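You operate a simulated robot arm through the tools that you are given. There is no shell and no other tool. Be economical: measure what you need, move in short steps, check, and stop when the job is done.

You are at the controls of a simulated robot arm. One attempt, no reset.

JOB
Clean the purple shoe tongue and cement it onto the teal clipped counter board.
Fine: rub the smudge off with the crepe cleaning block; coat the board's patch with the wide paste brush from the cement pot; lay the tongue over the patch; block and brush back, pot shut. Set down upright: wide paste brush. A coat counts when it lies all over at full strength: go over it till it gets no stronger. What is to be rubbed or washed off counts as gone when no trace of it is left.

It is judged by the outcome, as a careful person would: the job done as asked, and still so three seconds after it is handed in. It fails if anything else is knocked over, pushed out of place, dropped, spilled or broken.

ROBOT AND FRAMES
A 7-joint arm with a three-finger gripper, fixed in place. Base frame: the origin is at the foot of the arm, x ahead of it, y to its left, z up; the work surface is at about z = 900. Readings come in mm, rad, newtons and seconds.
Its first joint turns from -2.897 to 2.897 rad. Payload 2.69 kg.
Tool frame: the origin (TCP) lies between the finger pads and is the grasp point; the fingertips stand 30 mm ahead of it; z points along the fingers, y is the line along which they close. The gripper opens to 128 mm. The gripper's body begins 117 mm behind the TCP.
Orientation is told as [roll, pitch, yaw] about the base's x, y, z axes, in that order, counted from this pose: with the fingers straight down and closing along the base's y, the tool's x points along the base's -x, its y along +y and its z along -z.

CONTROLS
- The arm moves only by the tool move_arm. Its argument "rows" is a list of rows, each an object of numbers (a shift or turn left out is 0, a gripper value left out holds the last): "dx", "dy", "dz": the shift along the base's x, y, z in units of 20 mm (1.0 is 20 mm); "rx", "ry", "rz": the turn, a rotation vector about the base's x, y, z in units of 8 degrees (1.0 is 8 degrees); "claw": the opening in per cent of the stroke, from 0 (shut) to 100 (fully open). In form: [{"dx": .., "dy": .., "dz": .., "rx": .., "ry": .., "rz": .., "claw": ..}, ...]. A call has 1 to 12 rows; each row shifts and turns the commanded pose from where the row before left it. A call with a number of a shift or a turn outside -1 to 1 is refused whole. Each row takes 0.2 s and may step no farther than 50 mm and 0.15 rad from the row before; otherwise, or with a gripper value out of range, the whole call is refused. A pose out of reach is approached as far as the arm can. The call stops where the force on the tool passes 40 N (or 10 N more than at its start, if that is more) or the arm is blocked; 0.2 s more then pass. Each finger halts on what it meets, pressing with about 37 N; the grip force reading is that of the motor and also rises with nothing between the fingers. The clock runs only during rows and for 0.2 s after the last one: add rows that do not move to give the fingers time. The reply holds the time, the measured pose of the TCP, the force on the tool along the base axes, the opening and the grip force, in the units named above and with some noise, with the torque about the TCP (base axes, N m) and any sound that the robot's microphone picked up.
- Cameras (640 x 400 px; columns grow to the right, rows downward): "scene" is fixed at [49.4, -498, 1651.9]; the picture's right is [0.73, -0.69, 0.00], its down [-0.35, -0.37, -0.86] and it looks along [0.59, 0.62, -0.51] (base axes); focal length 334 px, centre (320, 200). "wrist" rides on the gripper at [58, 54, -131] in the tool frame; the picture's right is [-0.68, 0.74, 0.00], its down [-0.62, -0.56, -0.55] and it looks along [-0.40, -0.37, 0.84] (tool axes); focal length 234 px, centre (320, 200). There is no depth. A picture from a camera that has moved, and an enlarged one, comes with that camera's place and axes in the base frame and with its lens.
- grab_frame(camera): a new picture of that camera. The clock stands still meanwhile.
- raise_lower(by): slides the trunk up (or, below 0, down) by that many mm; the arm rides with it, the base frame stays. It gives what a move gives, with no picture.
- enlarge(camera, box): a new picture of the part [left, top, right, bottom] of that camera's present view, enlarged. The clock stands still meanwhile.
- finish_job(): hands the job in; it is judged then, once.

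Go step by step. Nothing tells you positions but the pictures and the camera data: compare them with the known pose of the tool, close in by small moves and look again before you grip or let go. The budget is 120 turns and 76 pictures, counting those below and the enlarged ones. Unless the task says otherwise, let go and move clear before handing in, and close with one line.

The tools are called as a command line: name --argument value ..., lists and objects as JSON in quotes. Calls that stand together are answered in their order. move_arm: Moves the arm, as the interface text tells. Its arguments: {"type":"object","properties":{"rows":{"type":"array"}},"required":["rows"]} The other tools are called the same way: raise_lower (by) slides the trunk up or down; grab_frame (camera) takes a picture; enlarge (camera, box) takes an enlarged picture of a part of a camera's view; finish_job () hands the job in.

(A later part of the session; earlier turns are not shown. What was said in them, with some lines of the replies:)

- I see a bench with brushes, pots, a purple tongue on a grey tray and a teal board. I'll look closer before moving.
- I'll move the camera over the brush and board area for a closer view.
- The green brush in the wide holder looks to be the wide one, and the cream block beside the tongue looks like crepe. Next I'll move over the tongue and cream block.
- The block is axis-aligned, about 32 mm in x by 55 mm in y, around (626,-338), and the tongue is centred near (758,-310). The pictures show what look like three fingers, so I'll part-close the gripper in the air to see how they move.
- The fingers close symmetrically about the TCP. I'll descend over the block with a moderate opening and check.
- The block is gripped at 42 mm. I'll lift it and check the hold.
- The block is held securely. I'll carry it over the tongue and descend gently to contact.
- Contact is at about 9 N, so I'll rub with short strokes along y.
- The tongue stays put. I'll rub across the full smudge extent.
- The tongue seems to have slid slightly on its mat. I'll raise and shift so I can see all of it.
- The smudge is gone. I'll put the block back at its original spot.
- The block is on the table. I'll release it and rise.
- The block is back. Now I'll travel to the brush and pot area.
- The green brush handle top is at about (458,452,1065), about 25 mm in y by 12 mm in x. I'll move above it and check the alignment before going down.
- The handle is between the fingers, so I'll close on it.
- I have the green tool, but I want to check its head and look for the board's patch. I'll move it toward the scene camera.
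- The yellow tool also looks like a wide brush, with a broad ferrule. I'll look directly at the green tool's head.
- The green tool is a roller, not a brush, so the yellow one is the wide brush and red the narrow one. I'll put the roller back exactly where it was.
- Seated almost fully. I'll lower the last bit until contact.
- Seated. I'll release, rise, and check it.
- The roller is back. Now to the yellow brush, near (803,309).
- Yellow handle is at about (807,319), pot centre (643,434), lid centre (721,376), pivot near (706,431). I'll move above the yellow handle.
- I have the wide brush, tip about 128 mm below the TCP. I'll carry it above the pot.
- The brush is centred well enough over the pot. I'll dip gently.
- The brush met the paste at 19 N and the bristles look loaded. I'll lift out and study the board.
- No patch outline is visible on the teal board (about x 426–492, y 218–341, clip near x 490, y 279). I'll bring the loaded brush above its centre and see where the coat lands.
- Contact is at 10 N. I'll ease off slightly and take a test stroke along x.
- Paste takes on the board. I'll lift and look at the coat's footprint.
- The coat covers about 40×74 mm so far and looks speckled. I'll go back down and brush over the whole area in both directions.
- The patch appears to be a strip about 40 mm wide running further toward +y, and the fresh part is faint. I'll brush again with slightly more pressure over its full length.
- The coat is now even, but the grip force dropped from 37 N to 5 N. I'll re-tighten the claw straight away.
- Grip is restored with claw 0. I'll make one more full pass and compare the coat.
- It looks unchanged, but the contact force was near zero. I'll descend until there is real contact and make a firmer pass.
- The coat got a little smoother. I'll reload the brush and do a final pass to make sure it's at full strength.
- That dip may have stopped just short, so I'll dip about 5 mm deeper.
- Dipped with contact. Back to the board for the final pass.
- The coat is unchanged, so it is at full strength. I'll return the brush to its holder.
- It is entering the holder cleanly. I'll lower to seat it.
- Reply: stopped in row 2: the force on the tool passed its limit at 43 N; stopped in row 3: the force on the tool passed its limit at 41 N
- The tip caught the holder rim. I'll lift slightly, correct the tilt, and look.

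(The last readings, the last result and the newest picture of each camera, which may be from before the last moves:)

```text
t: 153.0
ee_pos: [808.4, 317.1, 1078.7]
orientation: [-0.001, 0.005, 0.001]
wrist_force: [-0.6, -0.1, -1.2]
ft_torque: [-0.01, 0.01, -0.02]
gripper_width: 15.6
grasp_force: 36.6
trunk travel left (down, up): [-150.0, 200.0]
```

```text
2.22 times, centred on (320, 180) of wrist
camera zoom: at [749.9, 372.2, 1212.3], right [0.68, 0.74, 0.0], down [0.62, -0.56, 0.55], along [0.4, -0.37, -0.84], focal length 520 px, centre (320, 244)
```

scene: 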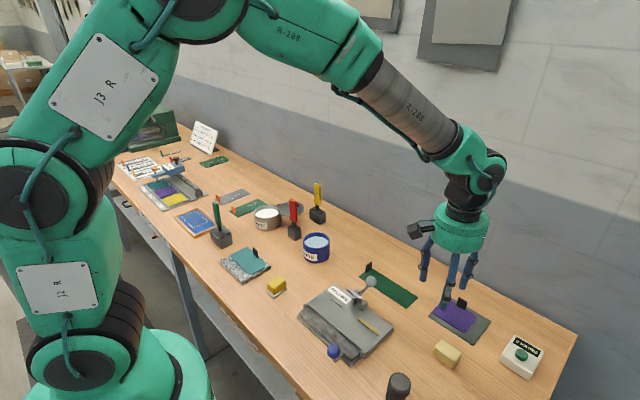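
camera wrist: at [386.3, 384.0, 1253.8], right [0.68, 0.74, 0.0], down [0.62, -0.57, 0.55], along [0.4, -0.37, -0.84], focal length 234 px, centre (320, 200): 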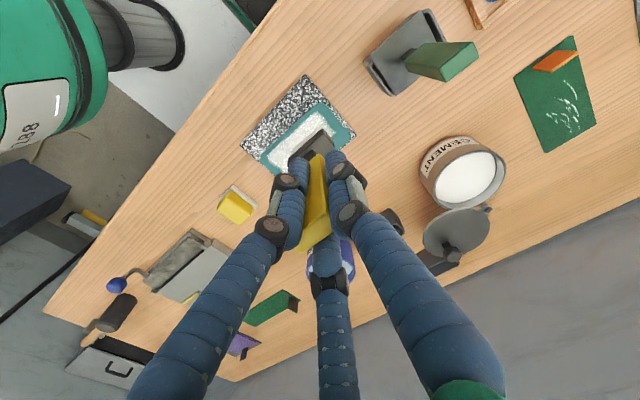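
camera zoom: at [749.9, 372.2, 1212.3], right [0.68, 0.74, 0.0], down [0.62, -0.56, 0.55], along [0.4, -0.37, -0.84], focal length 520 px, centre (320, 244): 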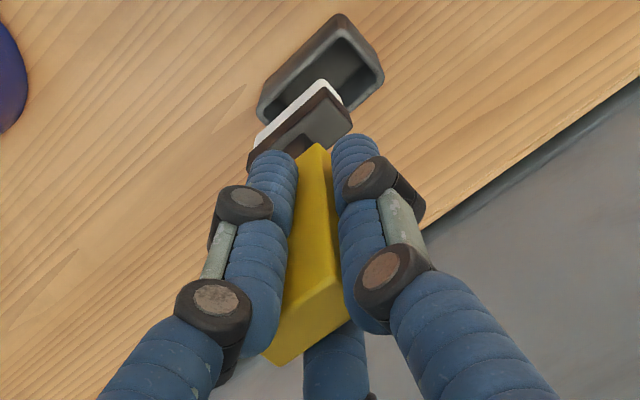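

The brush has slipped to tilt about 4° in the grip, with its foot about 10 mm toward −y. I'll counter-rotate the tool and recheck.

move_arm --rows '[{"rx": 0.25, "claw": 0}, {"rx": 0.25, "dy": 0.12, "dx": 0.03}, {}]'

enlarge --camera "wrist" --box '[260, 90, 380, 270]'

enlarge --camera "scene" --box '[295, 180, 345, 230]'

```text
t: 153.8
ee_pos: [807.8, 319.8, 1080.2]
orientation: [0.071, 0.003, 0.0]
wrist_force: [0.6, -0.3, 0.1]
ft_torque: [0.04, 0.0, 0.0]
gripper_width: 15.3
grasp_force: 36.7
trunk travel left (down, up): [-150.0, 200.0]
```

```text
2.22 times, centred on (320, 180) of wrist
camera zoom: at [750.5, 365.3, 1215.6], right [0.68, 0.74, 0.05], down [0.62, -0.6, 0.51], along [0.4, -0.31, -0.86], focal length 520 px, centre (320, 244)
```

zoom: 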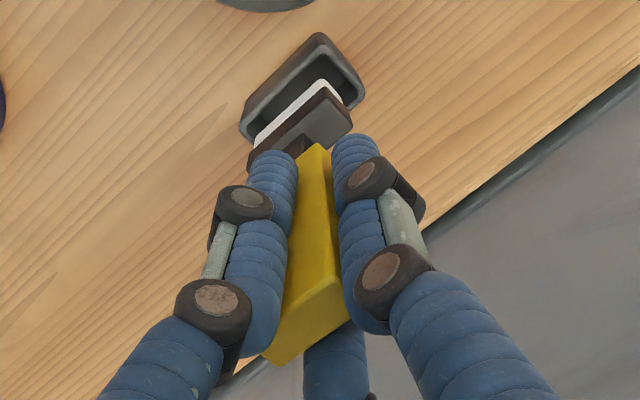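

```text
8.00 times, centred on (320, 205) of scene
camera zoom: at [49.4, -498.0, 1651.9], right [0.73, -0.69, 0.0], down [-0.35, -0.37, -0.86], along [0.59, 0.62, -0.51], focal length 2674 px, centre (320, 160)
```

zoom: 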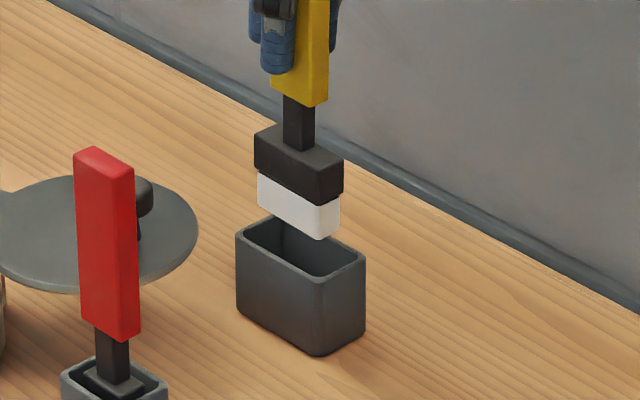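

The scene shows the foot now nearly over the holder, with a slight over-rotation. I'll trim it and lower gently.

move_arm --rows '[{"rx": -0.2, "dy": 0.26, "claw": 0}, {}, {"dz": -0.5}, {"dz": -0.3}, {"dz": -0.2}, {}]'

move_arm --rows '[{"dz": -0.2, "claw": 0}, {"dz": -0.2}, {}]'

```text
t: 155.2
ee_pos: [808.3, 326.6, 1060.2]
orientation: [0.041, 0.003, 0.002]
wrist_force: [0.7, -0.9, -0.8]
ft_torque: [0.02, 0.0, -0.02]
gripper_width: 15.4
grasp_force: 37.4
trunk travel left (down, up): [-150.0, 200.0]
```

```text
t: 156.0
ee_pos: [808.8, 325.0, 1051.3]
orientation: [0.04, 0.004, 0.003]
wrist_force: [0.2, 0.7, -0.2]
ft_torque: [0.0, -0.02, 0.04]
gripper_width: 15.1
grasp_force: 36.8
trunk travel left (down, up): [-150.0, 200.0]
```

move_arm --rows '[{"dz": -0.2, "claw": 0}, {"dz": -0.2}, {"dz": -0.1}, {}]'

enlarge --camera "scene" --box '[295, 180, 345, 230]'

```text
t: 157.0
ee_pos: [807.7, 326.6, 1041.4]
orientation: [0.04, 0.004, 0.002]
wrist_force: [0.0, -0.3, -0.6]
ft_torque: [-0.01, -0.03, -0.01]
gripper_width: 15.2
grasp_force: 37.3
trunk travel left (down, up): [-150.0, 200.0]
```

```text
8.00 times, centred on (320, 205) of scene
camera zoom: at [49.4, -498.0, 1651.9], right [0.73, -0.69, 0.0], down [-0.35, -0.37, -0.86], along [0.59, 0.62, -0.51], focal length 2674 px, centre (320, 160)
```

zoom: 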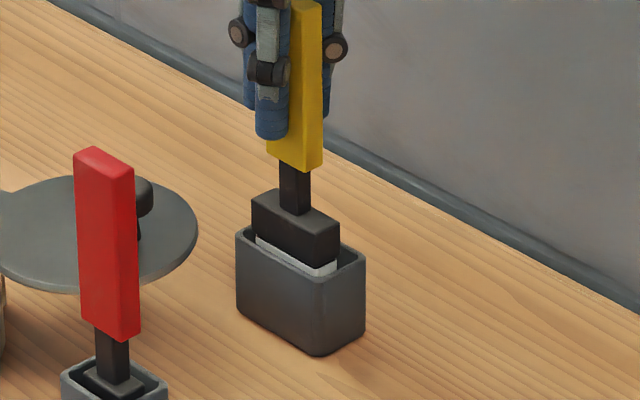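

Bristles are inside. I'll nudge 2 mm toward −y and keep lowering.

move_arm --rows '[{"dy": -0.12, "claw": 0}, {"dz": -0.2}, {"dz": -0.2}, {"dz": -0.1}, {}]'

move_arm --rows '[{"dz": -0.15, "claw": 0}, {"dz": -0.15}, {"dz": -0.1}, {}]'

```text
t: 158.2
ee_pos: [809.2, 323.5, 1032.0]
orientation: [0.04, 0.003, 0.003]
wrist_force: [-0.2, 0.6, 0.2]
ft_torque: [-0.03, 0.0, -0.03]
gripper_width: 15.2
grasp_force: 37.0
trunk travel left (down, up): [-150.0, 200.0]
```

```text
t: 159.2
ee_pos: [808.0, 323.4, 1024.8]
orientation: [0.04, 0.004, 0.002]
wrist_force: [-0.3, 0.8, -0.8]
ft_torque: [-0.01, 0.01, 0.0]
gripper_width: 15.4
grasp_force: 37.1
trunk travel left (down, up): [-150.0, 200.0]
```

move_arm --rows '[{"dz": -0.15, "claw": 0}, {"dz": -0.1}, {}]'

move_arm --rows '[{"dz": -0.1, "claw": 0}, {"dz": -0.1}, {}]'

```text
t: 160.0
ee_pos: [808.9, 323.8, 1022.2]
orientation: [0.043, -0.005, 0.002]
wrist_force: [-2.2, -3.4, 24.7]
ft_torque: [0.03, 0.17, 0.04]
gripper_width: 15.1
grasp_force: 37.2
trunk travel left (down, up): [-150.0, 200.0]
```

```text
t: 160.5
ee_pos: [811.4, 325.2, 1022.7]
orientation: [0.045, -0.008, -0.001]
wrist_force: [3.1, 1.6, 7.6]
ft_torque: [0.38, -0.32, -0.02]
gripper_width: 15.3
grasp_force: 37.0
trunk travel left (down, up): [-150.0, 200.0]
stopped in row 2: the force on the tool passed its limit at 42 N (the readings are from after the stop); the commanded pose is now the measured one
```

It has bottomed out. I'll ease off and look before releasing.

move_arm --rows '[{"dz": 0.06, "dx": -0.1, "dy": -0.06, "claw": 0}, {}]'

enlarge --camera "scene" --box '[290, 170, 350, 230]'

```text
t: 161.1
ee_pos: [808.5, 322.4, 1022.6]
orientation: [0.045, -0.004, 0.002]
wrist_force: [2.9, 2.6, 12.6]
ft_torque: [0.46, -0.24, 0.0]
gripper_width: 15.2
grasp_force: 37.3
trunk travel left (down, up): [-150.0, 200.0]
```

```text
6.67 times, centred on (320, 200) of scene
camera zoom: at [49.4, -498.0, 1651.9], right [0.73, -0.69, 0.0], down [-0.35, -0.37, -0.86], along [0.59, 0.62, -0.51], focal length 2228 px, centre (320, 200)
```

zoom: 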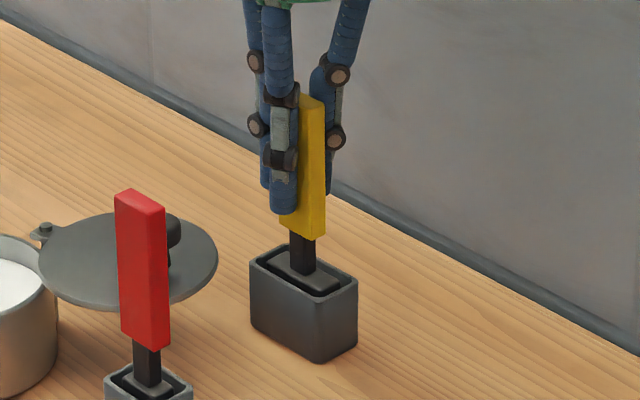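

Seated and upright. I'll release, rise, and level the tool.

move_arm --rows '[{"claw": 25}, {"claw": 45}, {}, {"dz": 1}, {"dz": 1}, {"dz": 1}, {"dz": 1}, {"dz": 1}, {"dz": 1, "rx": -0.32}, {"dz": 1}, {}]'

grab_frame --camera "wrist"

```text
t: 163.5
ee_pos: [808.5, 323.0, 1161.8]
orientation: [0.0, -0.002, 0.002]
wrist_force: [0.0, 0.8, 0.2]
ft_torque: [0.01, -0.01, -0.03]
gripper_width: 57.8
grasp_force: 0.0
trunk travel left (down, up): [-150.0, 200.0]
```

```text
8 pictures are left
camera wrist: at [749.7, 377.0, 1293.9], right [0.68, 0.74, 0.0], down [0.62, -0.56, 0.55], along [0.41, -0.37, -0.83], focal length 234 px, centre (320, 200)
```

wrist: 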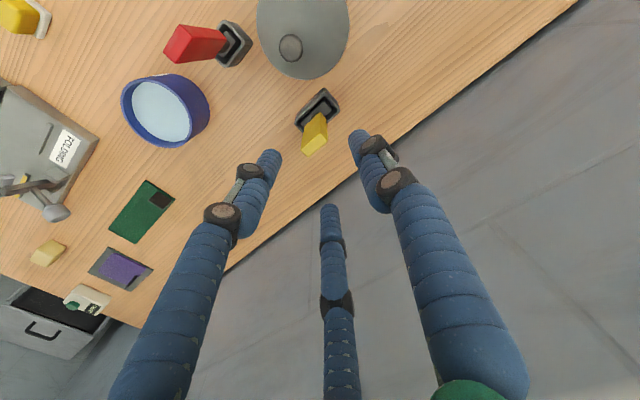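

The brush is home. Next the lid: its knob is at about (729,352), top z about 990, and the pivot is at about (707,431). I'll turn the tool 53° to cage the knob and move above it.

move_arm --rows '[{"dx": -0.8, "dy": 0.3, "rz": 0.83}, {"dx": -0.8, "dy": 0.3, "rz": 0.83}, {"dx": -0.8, "dy": 0.3, "rz": 0.83}, {"dx": -0.8, "dy": 0.3, "rz": 0.83}, {"dx": -0.8, "dy": 0.25, "rz": 0.83}, {"rz": 0.83, "dz": -1}, {"rz": 0.83, "dz": -1}, {"rz": 0.8, "dz": -1}, {"dz": -0.8}, {}]'

grab_frame --camera "wrist"

```text
t: 165.7
ee_pos: [729.9, 351.5, 1086.6]
orientation: [-0.003, -0.002, 0.926]
wrist_force: [0.6, 0.3, 0.1]
ft_torque: [-0.03, 0.01, 0.02]
gripper_width: 57.4
grasp_force: 0.1
trunk travel left (down, up): [-150.0, 200.0]
```

```text
7 pictures are left
camera wrist: at [650.7, 337.7, 1217.8], right [-0.18, 0.98, 0.0], down [0.82, 0.15, 0.55], along [0.54, 0.1, -0.83], focal length 234 px, centre (320, 200)
```

wrist: 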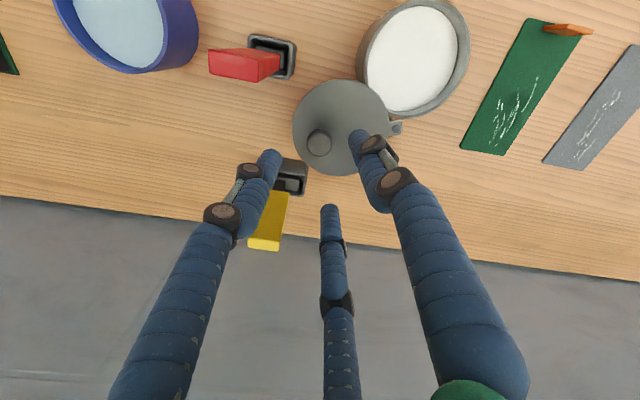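

The knob is right under the tool. I'll lower around it and narrow the cage.

move_arm --rows '[{"dz": -1}, {"dz": -1}, {"dz": -1}, {"dz": -0.8}, {"dz": -0.5}, {"claw": 27}, {"claw": 27}, {}]'

move_arm --rows '[{"dx": -0.725, "dy": -0.13}, {"dx": -0.71}, {"dx": -0.705, "dy": 0.125}, {"dx": -0.675, "dy": 0.245}, {}]'

enlarge --camera "scene" --box '[240, 150, 350, 240]'

```text
t: 167.5
ee_pos: [729.7, 352.0, 998.7]
orientation: [-0.001, -0.002, 0.922]
wrist_force: [-0.4, -0.5, -0.9]
ft_torque: [-0.04, 0.0, 0.0]
gripper_width: 34.5
grasp_force: 0.1
trunk travel left (down, up): [-150.0, 200.0]
```

```text
t: 168.7
ee_pos: [672.0, 357.9, 1000.0]
orientation: [-0.003, -0.001, 0.924]
wrist_force: [0.1, 0.7, 0.6]
ft_torque: [0.0, 0.0, -0.01]
gripper_width: 34.5
grasp_force: 0.1
trunk travel left (down, up): [-150.0, 200.0]
```

```text
4.44 times, centred on (295, 195) of scene
camera zoom: at [49.4, -498.0, 1651.9], right [0.73, -0.69, 0.0], down [-0.35, -0.37, -0.86], along [0.59, 0.62, -0.51], focal length 1485 px, centre (431, 222)
```

zoom: 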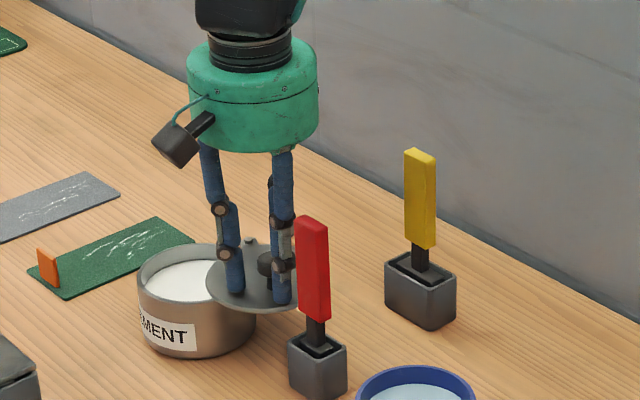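

The lid swings along easily. I'll continue the arc to closed.

move_arm --rows '[{"dx": -0.615, "dy": 0.355}, {"dx": -0.55, "dy": 0.46}, {"dx": -0.46, "dy": 0.55}, {"dx": -0.355, "dy": 0.615}, {"dx": -0.245, "dy": 0.675}, {"dx": -0.125, "dy": 0.705}, {"dx": -0.015, "dy": 0.355}, {}]'

move_arm --rows '[{"dy": 0.2}, {}, {"dy": 0.15}, {}]'

```text
t: 170.5
ee_pos: [624.8, 431.7, 998.7]
orientation: [-0.001, -0.001, 0.926]
wrist_force: [-0.1, -0.6, 0.4]
ft_torque: [-0.03, -0.03, -0.01]
gripper_width: 34.8
grasp_force: 0.0
trunk travel left (down, up): [-150.0, 200.0]
```

```text
t: 171.5
ee_pos: [625.2, 439.1, 1000.5]
orientation: [-0.001, -0.002, 0.924]
wrist_force: [0.6, -0.9, 0.3]
ft_torque: [0.0, -0.03, 0.01]
gripper_width: 34.5
grasp_force: 0.1
trunk travel left (down, up): [-150.0, 200.0]
```

enlarge --camera "scene" --box '[240, 185, 300, 240]'

```text
7.27 times, centred on (270, 212) of scene
camera zoom: at [49.4, -498.0, 1651.9], right [0.73, -0.69, 0.0], down [-0.35, -0.37, -0.86], along [0.59, 0.62, -0.51], focal length 2430 px, centre (684, 109)
```

zoom: 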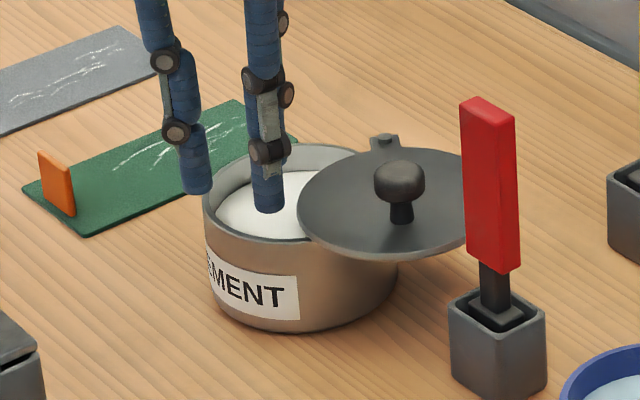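

The knob slipped out of the cage at about (664,359). I'll go back and grip it properly.

move_arm --rows '[{"dz": 1, "claw": 45}, {"dz": 1}, {"dz": 0.7}, {"dx": 0.5, "dy": -1}, {"dx": 0.5, "dy": -1}, {"dx": 0.5, "dy": -1}, {"dx": 0.45, "dy": -0.97}, {"dz": -1}, {"dz": -1}, {"dz": -0.7}, {}]'

move_arm --rows '[{"claw": 25}, {"claw": 10}, {"claw": 10}, {}]'

```text
t: 173.9
ee_pos: [664.0, 358.6, 1000.0]
orientation: [-0.001, -0.002, 0.926]
wrist_force: [0.2, 0.3, -0.2]
ft_torque: [-0.02, 0.04, 0.02]
gripper_width: 57.6
grasp_force: 0.1
trunk travel left (down, up): [-150.0, 200.0]
```

```text
t: 174.9
ee_pos: [663.5, 360.3, 999.1]
orientation: [-0.001, -0.001, 0.924]
wrist_force: [3.1, 7.9, -2.1]
ft_torque: [0.15, -0.07, 0.11]
gripper_width: 26.2
grasp_force: 45.2
trunk travel left (down, up): [-150.0, 200.0]
```

The knob is gripped (26 mm). I'll swing it along the arc, turning the wrist with it.

move_arm --rows '[{"dx": -0.52, "dy": 0.38, "rz": -1, "claw": 8}, {"dx": -0.515, "dy": 0.515, "rz": -1}, {"dx": -0.415, "dy": 0.595, "rz": -1}, {}]'

move_arm --rows '[{"dx": -0.31, "dy": 0.66, "rz": -1, "claw": 8}, {"dx": -0.185, "dy": 0.7, "rz": -1}, {"dx": -0.065, "dy": 0.6, "rz": -1}, {}]'

```text
t: 175.9
ee_pos: [637.2, 389.2, 999.5]
orientation: [-0.002, -0.005, 0.505]
wrist_force: [14.8, 10.0, -1.2]
ft_torque: [0.24, -0.32, 0.13]
gripper_width: 25.7
grasp_force: 45.1
trunk travel left (down, up): [-150.0, 200.0]
```

```text
t: 176.9
ee_pos: [626.6, 427.9, 1000.8]
orientation: [-0.003, -0.001, 0.083]
wrist_force: [38.4, -0.6, -2.5]
ft_torque: [-0.11, -0.49, -0.12]
gripper_width: 24.9
grasp_force: 45.3
trunk travel left (down, up): [-150.0, 200.0]
```

Nearly closed, with some radial pull. I'll relax in x and finish the last bit in y.

move_arm --rows '[{"dx": 0.2, "claw": 8}, {"dy": 0.08, "rz": -0.3}, {}]'

move_arm --rows '[{"dy": 0.12, "claw": 8}, {}]'

```text
t: 177.7
ee_pos: [626.2, 429.0, 999.7]
orientation: [-0.001, -0.001, 0.042]
wrist_force: [4.8, 2.3, 8.6]
ft_torque: [-0.08, 0.0, 0.15]
gripper_width: 24.1
grasp_force: 45.1
trunk travel left (down, up): [-150.0, 200.0]
```

```text
t: 178.3
ee_pos: [627.1, 431.3, 999.0]
orientation: [-0.001, -0.002, 0.044]
wrist_force: [1.0, -6.4, 8.4]
ft_torque: [-0.2, 0.13, -0.11]
gripper_width: 24.0
grasp_force: 45.2
trunk travel left (down, up): [-150.0, 200.0]
```

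move_arm --rows '[{"claw": 25}, {"claw": 45}, {}, {"dz": 1}, {"dz": 1}, {"dz": 1}, {"dz": 1}, {"dz": 1}, {"dz": 1}, {"dz": 1, "dy": -1, "rz": -0.3}, {"dz": 1, "dy": -1}, {"dy": -1}]'

enlarge --camera "scene" --box '[240, 185, 300, 240]'

```text
t: 180.9
ee_pos: [628.5, 370.6, 1160.0]
orientation: [-0.002, -0.002, 0.004]
wrist_force: [0.3, 0.0, 0.0]
ft_torque: [0.04, 0.0, -0.02]
gripper_width: 57.7
grasp_force: 0.0
trunk travel left (down, up): [-150.0, 200.0]
```

```text
7.27 times, centred on (270, 212) of scene
camera zoom: at [49.4, -498.0, 1651.9], right [0.73, -0.69, 0.0], down [-0.35, -0.37, -0.86], along [0.59, 0.62, -0.51], focal length 2430 px, centre (684, 109)
```

zoom: 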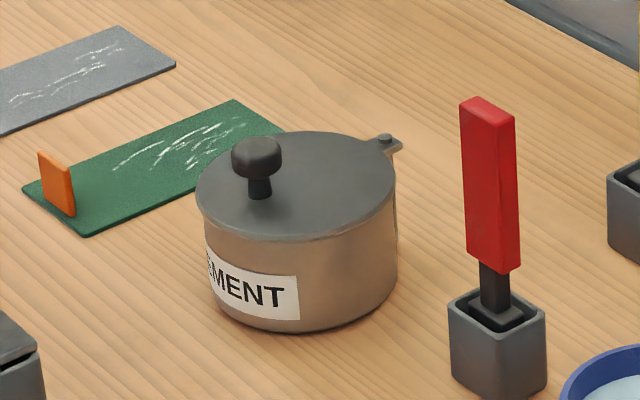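

The pot is shut. Next I'll travel to the tongue's tab near (793,−298), turning the tool 90° so the fingers pinch its faces.

move_arm --rows '[{"dy": -1, "dx": 0.25, "rz": 0.5}, {"dy": -1, "dx": 0.25, "rz": 0.5}, {"dy": -1, "dx": 0.25, "rz": 0.5}, {"dy": -1, "dx": 0.25, "rz": 0.5}, {"dy": -1, "dx": 0.25, "rz": 0.5}, {"dy": -1, "dx": 0.25, "rz": 0.5}, {"dy": -1, "dx": 0.25, "rz": 0.5}, {"dy": -1, "dx": 0.25, "rz": 0.5}, {"dy": -1, "dx": 0.25, "rz": 0.5}, {"dy": -1, "dx": 0.25, "rz": 0.5}, {"dy": -1, "dx": 0.25, "rz": 0.5}, {"dy": -1, "dx": 0.25, "rz": 0.5}]'

move_arm --rows '[{"dy": -1, "dx": 0.25, "rz": 0.5}, {"dy": -1, "dx": 0.25, "rz": 0.5}, {"dy": -1, "dx": 0.25, "rz": 0.5}, {"dy": -1, "dx": 0.25, "rz": 0.5}, {"dy": -1, "dx": 0.25, "rz": 0.5}, {"dy": -1, "dx": 0.25, "rz": 0.5}, {"dy": -1, "dx": 0.25, "rz": 0.5}, {"dy": -1, "dx": 0.25, "rz": 0.5}, {"dy": -1, "dx": 0.25, "rz": 0.5}, {"dy": -1, "dx": 0.25, "rz": 0.5}, {"dy": -1, "dx": 0.25, "rz": 0.25}, {"dy": -1, "dx": 0.25}]'

move_arm --rows '[{"dy": -1, "dx": 0.25}, {"dy": -1, "dx": 0.25}, {"dy": -1, "dx": 0.25}, {"dy": -1, "dx": 0.25}, {"dy": -1, "dx": 0.25}, {"dy": -1, "dx": 0.25}, {"dy": -1, "dx": 0.25, "dz": -1}, {"dy": -1, "dx": 0.25, "dz": -1}, {"dy": -1, "dz": -1}, {"dy": -0.4, "dz": -1}, {"dz": -1}, {}]'

grab_frame --camera "wrist"

```text
t: 183.5
ee_pos: [688.9, 130.7, 1159.7]
orientation: [-0.002, -0.001, 0.841]
wrist_force: [0.4, 0.0, -0.4]
ft_torque: [0.03, -0.02, -0.02]
gripper_width: 57.6
grasp_force: 0.0
trunk travel left (down, up): [-150.0, 200.0]
```

```text
t: 186.1
ee_pos: [747.4, -109.1, 1159.2]
orientation: [-0.002, -0.002, 1.574]
wrist_force: [-0.6, -0.6, 0.1]
ft_torque: [-0.03, -0.01, 0.03]
gripper_width: 57.6
grasp_force: 0.0
trunk travel left (down, up): [-150.0, 200.0]
```

```text
t: 188.7
ee_pos: [787.7, -296.7, 1059.0]
orientation: [-0.001, -0.003, 1.57]
wrist_force: [-0.8, -0.5, 0.8]
ft_torque: [0.03, 0.02, 0.0]
gripper_width: 57.7
grasp_force: 0.0
trunk travel left (down, up): [-150.0, 200.0]
```

```text
3 pictures are left
camera wrist: at [734.7, -354.9, 1191.4], right [-0.74, 0.67, 0.0], down [0.56, 0.62, 0.55], along [0.37, 0.41, -0.83], focal length 234 px, centre (320, 200)
```

wrist: 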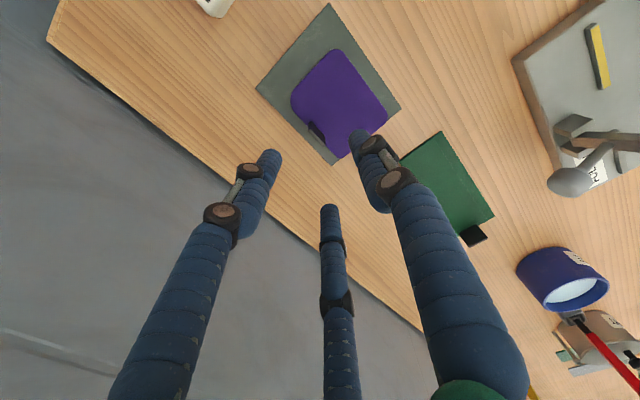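

The tab is at about (794,−295). I'll centre on it, descend, and grip.

move_arm --rows '[{"dx": 0.31, "dy": 0.08, "dz": -1, "claw": 40}, {"dz": -1}, {"dz": -1}, {"dz": -1}, {"dz": -1}, {"dz": -0.5}, {"dz": -0.35}, {}]'

move_arm --rows '[{"claw": 20}, {"claw": 0}, {"claw": 0}, {}, {}]'

```text
t: 190.5
ee_pos: [794.5, -295.5, 942.0]
orientation: [-0.002, -0.003, 1.574]
wrist_force: [0.2, 0.6, 0.1]
ft_torque: [-0.02, -0.02, 0.03]
gripper_width: 50.9
grasp_force: 0.1
trunk travel left (down, up): [-150.0, 200.0]
```

```text
t: 191.7
ee_pos: [794.9, -295.8, 941.9]
orientation: [-0.001, -0.002, 1.572]
wrist_force: [-0.3, 0.1, 0.0]
ft_torque: [0.02, -0.05, 0.0]
gripper_width: 9.1
grasp_force: 37.3
trunk travel left (down, up): [-150.0, 200.0]
```

The tab is gripped (9 mm). I'll lift and check the load.

move_arm --rows '[{"dz": 0.3, "claw": 0}, {"dz": 0.5}, {"dz": 1}, {"dz": 1}, {"dz": 1}, {"dz": 1}, {"dz": 1}, {"dz": 1}, {"dz": 1}, {"dz": 1}, {"dz": 1}, {"dz": 1}]'

enlarge --camera "scene" --box '[380, 130, 560, 350]'

```text
t: 194.3
ee_pos: [793.5, -296.1, 1158.7]
orientation: [-0.001, -0.002, 1.572]
wrist_force: [-0.7, -1.2, -0.7]
ft_torque: [-0.02, -0.03, 0.0]
gripper_width: 9.3
grasp_force: 36.5
trunk travel left (down, up): [-150.0, 200.0]
```

```text
1.82 times, centred on (470, 240) of scene
camera zoom: at [49.4, -498.0, 1651.9], right [0.73, -0.69, 0.0], down [-0.35, -0.37, -0.86], along [0.59, 0.62, -0.51], focal length 608 px, centre (47, 127)
```

zoom: 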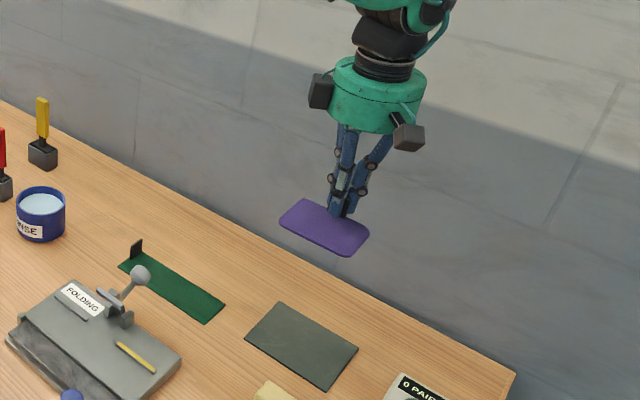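

The tongue hangs level. I'll carry it to the board, turning it 180° so its tab is away from the board's clip.

move_arm --rows '[{"dy": 1, "dx": -0.657, "rz": -0.776, "claw": 0}, {"dy": 1, "dx": -0.657, "rz": -0.776}, {"dy": 1, "dx": -0.657, "rz": -0.776}, {"dy": 1, "dx": -0.657, "rz": -0.776}, {"dy": 1, "dx": -0.657, "rz": -0.776}, {"dy": 1, "dx": -0.657, "rz": -0.776}, {"dy": 1, "dx": -0.657, "rz": -0.776}, {"dy": 1, "dx": -0.657, "rz": -0.776}, {"dy": 1, "dx": -0.657, "rz": -0.776}, {"dy": 1, "dx": -0.657, "rz": -0.776}, {"dy": 1, "dx": -0.657, "rz": -0.776}, {"dy": 1, "dx": -0.657, "rz": -0.776}]'

move_arm --rows '[{"dy": 1, "dx": -0.657, "rz": -0.776, "claw": 0}, {"dy": 1, "dx": -0.657, "rz": -0.776}, {"dy": 1, "dx": -0.657, "rz": -0.776}, {"dy": 1, "dx": -0.657, "rz": -0.776}, {"dy": 1, "dx": -0.657, "rz": -0.776}, {"dy": 1, "dx": -0.657, "rz": -0.776}, {"dy": 1, "dx": -0.657, "rz": -0.776}, {"dy": 1, "dx": -0.657, "rz": -0.776}, {"dy": 1, "dx": -0.657, "rz": -0.776}, {"dy": 1, "dx": -0.657, "rz": -0.776}, {"dy": 1, "dx": -0.657, "rz": -0.776}, {"dy": 1, "dx": -0.657, "rz": -0.776}]'

move_arm --rows '[{"dy": 1, "dx": -0.657, "rz": -0.776, "claw": 0}, {"dy": 1, "dx": -0.657, "rz": -0.776}, {"dy": 1, "dx": -0.657, "rz": -0.776}, {"dy": 1, "dx": -0.657, "rz": -0.776}, {"dy": 0.95, "dx": -0.657, "rz": -0.776}, {}]'

```text
t: 196.9
ee_pos: [637.2, -53.5, 1159.5]
orientation: [-0.001, -0.002, 0.272]
wrist_force: [-0.3, 0.2, 0.1]
ft_torque: [-0.01, 0.01, 0.03]
gripper_width: 9.1
grasp_force: 36.6
trunk travel left (down, up): [-150.0, 200.0]
```

```text
t: 199.5
ee_pos: [480.3, 185.3, 1158.7]
orientation: [-0.001, -0.002, -1.029]
wrist_force: [-0.4, -0.3, 0.7]
ft_torque: [-0.02, 0.04, 0.0]
gripper_width: 9.0
grasp_force: 37.0
trunk travel left (down, up): [-150.0, 200.0]
```

```text
t: 200.9
ee_pos: [413.5, 284.8, 1157.7]
orientation: [-0.003, -0.002, -1.572]
wrist_force: [0.7, 0.4, -0.6]
ft_torque: [-0.02, 0.01, 0.04]
gripper_width: 8.8
grasp_force: 36.6
trunk travel left (down, up): [-150.0, 200.0]
```

move_arm --rows '[{"dz": -1, "dy": -0.06, "claw": 0}, {"dz": -1}, {"dz": -1}, {"dz": -1}, {"dz": -1}, {"dz": -1}, {"dz": -1}, {"dz": -0.9}, {}]'

enlarge --camera "scene" --box '[210, 220, 280, 290]'

```text
t: 202.9
ee_pos: [414.7, 282.7, 999.6]
orientation: [0.0, -0.002, -1.569]
wrist_force: [0.8, -0.9, -1.0]
ft_torque: [-0.01, 0.04, 0.01]
gripper_width: 8.8
grasp_force: 36.6
trunk travel left (down, up): [-150.0, 200.0]
```

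```text
5.71 times, centred on (245, 255) of scene
camera zoom: at [49.4, -498.0, 1651.9], right [0.73, -0.69, 0.0], down [-0.35, -0.37, -0.86], along [0.59, 0.62, -0.51], focal length 1910 px, centre (749, -114)
```

zoom: 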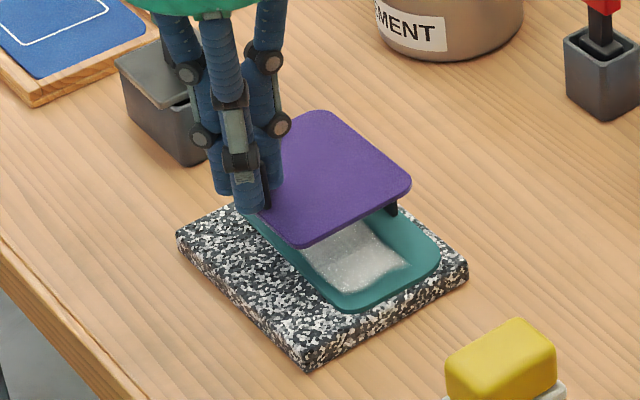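

The tongue overlies the patch, about 4 mm too far in +y. I'll shift −4 mm and lower.

move_arm --rows '[{"dy": -0.19, "claw": 0}, {"dz": -0.7}, {"dz": -0.5}, {"dz": -0.3}, {"dz": -0.2}, {}]'

move_arm --rows '[{"dz": -0.1, "claw": 0}, {"dz": -0.1}, {}]'

```text
t: 204.3
ee_pos: [411.9, 279.9, 967.3]
orientation: [0.001, -0.001, -1.568]
wrist_force: [-4.0, 1.0, 29.7]
ft_torque: [-0.18, -2.45, -0.01]
gripper_width: 13.6
grasp_force: 37.2
trunk travel left (down, up): [-150.0, 200.0]
```

```text
t: 205.1
ee_pos: [414.1, 278.2, 961.8]
orientation: [-0.002, -0.003, -1.569]
wrist_force: [-0.3, 0.8, 0.3]
ft_torque: [0.03, 0.0, -0.01]
gripper_width: 9.3
grasp_force: 36.1
trunk travel left (down, up): [-150.0, 200.0]
```

Something caught and then released, probably the tongue's edge against the clip. I'll continue down very gently, feeling for the board.

move_arm --rows '[{"dz": -0.07, "claw": 0}, {}]'

move_arm --rows '[{"dz": -0.07, "claw": 0}, {}]'

```text
t: 205.7
ee_pos: [414.6, 279.1, 961.0]
orientation: [-0.003, -0.002, -1.571]
wrist_force: [-0.4, 0.7, -0.7]
ft_torque: [-0.01, 0.05, -0.01]
gripper_width: 9.2
grasp_force: 36.1
trunk travel left (down, up): [-150.0, 200.0]
```

```text
t: 206.3
ee_pos: [412.8, 278.3, 958.5]
orientation: [-0.001, -0.003, -1.569]
wrist_force: [-0.9, 0.3, 0.3]
ft_torque: [-0.02, 0.02, 0.04]
gripper_width: 9.0
grasp_force: 36.3
trunk travel left (down, up): [-150.0, 200.0]
```

move_arm --rows '[{"dz": -0.07, "claw": 0}, {}]'

move_arm --rows '[{"dz": -0.07, "claw": 0}, {}]'

```text
t: 206.9
ee_pos: [414.3, 277.6, 957.8]
orientation: [-0.001, -0.002, -1.569]
wrist_force: [0.7, 0.0, 0.2]
ft_torque: [-0.01, 0.02, -0.03]
gripper_width: 8.9
grasp_force: 36.1
trunk travel left (down, up): [-150.0, 200.0]
```

```text
t: 207.5
ee_pos: [414.2, 279.1, 956.3]
orientation: [-0.001, -0.002, -1.57]
wrist_force: [0.9, 0.1, -0.3]
ft_torque: [-0.01, 0.0, -0.01]
gripper_width: 8.5
grasp_force: 36.0
trunk travel left (down, up): [-150.0, 200.0]
```

move_arm --rows '[{"dz": -0.06, "claw": 0}, {}]'

move_arm --rows '[{"dz": -0.06, "claw": 0}, {}]'

```text
t: 208.1
ee_pos: [413.4, 279.6, 955.8]
orientation: [-0.002, -0.003, -1.568]
wrist_force: [0.3, -0.4, 7.6]
ft_torque: [0.24, -0.09, 0.04]
gripper_width: 8.7
grasp_force: 36.7
trunk travel left (down, up): [-150.0, 200.0]
```

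```text
t: 208.7
ee_pos: [414.5, 279.7, 956.4]
orientation: [0.0, -0.002, -1.568]
wrist_force: [-0.2, -1.0, 21.8]
ft_torque: [0.23, -0.42, -0.02]
gripper_width: 9.4
grasp_force: 36.5
trunk travel left (down, up): [-150.0, 200.0]
```

Flat contact at the expected height. I'll ease off the pressure and use the last picture before releasing.

move_arm --rows '[{"dz": 0.06, "claw": 0}, {}]'

enlarge --camera "scene" --box '[205, 225, 285, 295]'

```text
t: 209.3
ee_pos: [414.0, 278.7, 956.5]
orientation: [-0.001, -0.003, -1.57]
wrist_force: [1.7, 1.2, 13.7]
ft_torque: [0.19, -0.33, -0.01]
gripper_width: 9.0
grasp_force: 35.9
trunk travel left (down, up): [-150.0, 200.0]
```

```text
5.71 times, centred on (245, 260) of scene
camera zoom: at [49.4, -498.0, 1651.9], right [0.73, -0.69, 0.0], down [-0.35, -0.37, -0.86], along [0.59, 0.62, -0.51], focal length 1910 px, centre (749, -143)
```

zoom: 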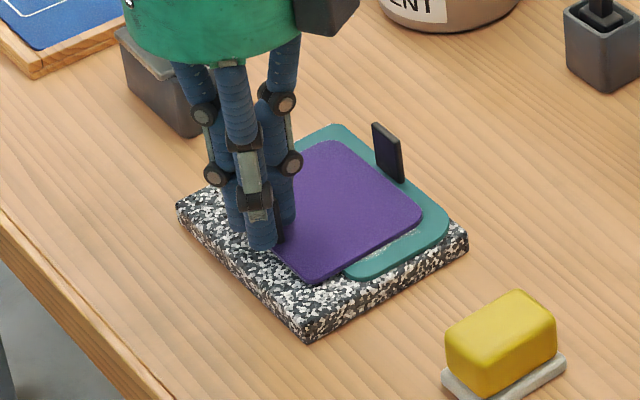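

The tongue lies flat, covers the patch, and clears the clip. I'll release and move clear.

move_arm --rows '[{"dz": 0.03, "claw": 12}, {"claw": 20}, {"claw": 25}, {}, {"dz": 0.5}, {"dz": 1}, {"dz": 1}, {"dz": 1}, {"dz": 1}, {"dz": 1}, {"dz": 1}, {"dz": 1}]'

move_arm --rows '[{"dz": 1}, {"dz": 1}, {"dz": 1}, {}, {}]'

```text
t: 211.9
ee_pos: [413.4, 278.6, 1106.5]
orientation: [-0.002, -0.003, -1.568]
wrist_force: [0.1, -0.1, -0.8]
ft_torque: [-0.02, 0.02, 0.0]
gripper_width: 32.3
grasp_force: 0.1
trunk travel left (down, up): [-150.0, 200.0]
```

```text
t: 213.1
ee_pos: [414.4, 278.9, 1166.3]
orientation: [-0.002, -0.001, -1.568]
wrist_force: [0.8, -0.1, 0.8]
ft_torque: [0.01, 0.02, -0.02]
gripper_width: 31.9
grasp_force: 0.0
trunk travel left (down, up): [-150.0, 200.0]
```

The arm is clear and the tongue was released flat on the coated patch. The block and brush are back and the pot is shut, so I'm handing in.

finish_job

```text
The job is handed in.
```

The purple tongue is clean and lies flat over the cemented patch on the teal board; the block is back, the wide brush stands upright in its holder and the pot is shut. I had no pictures left to check after the final release. Along the way I lifted the green roller by mistake and put it back, the brush hit its holder rim before seating, and the tongue's edge briefly caught, probably on the board's clip, on the way down.
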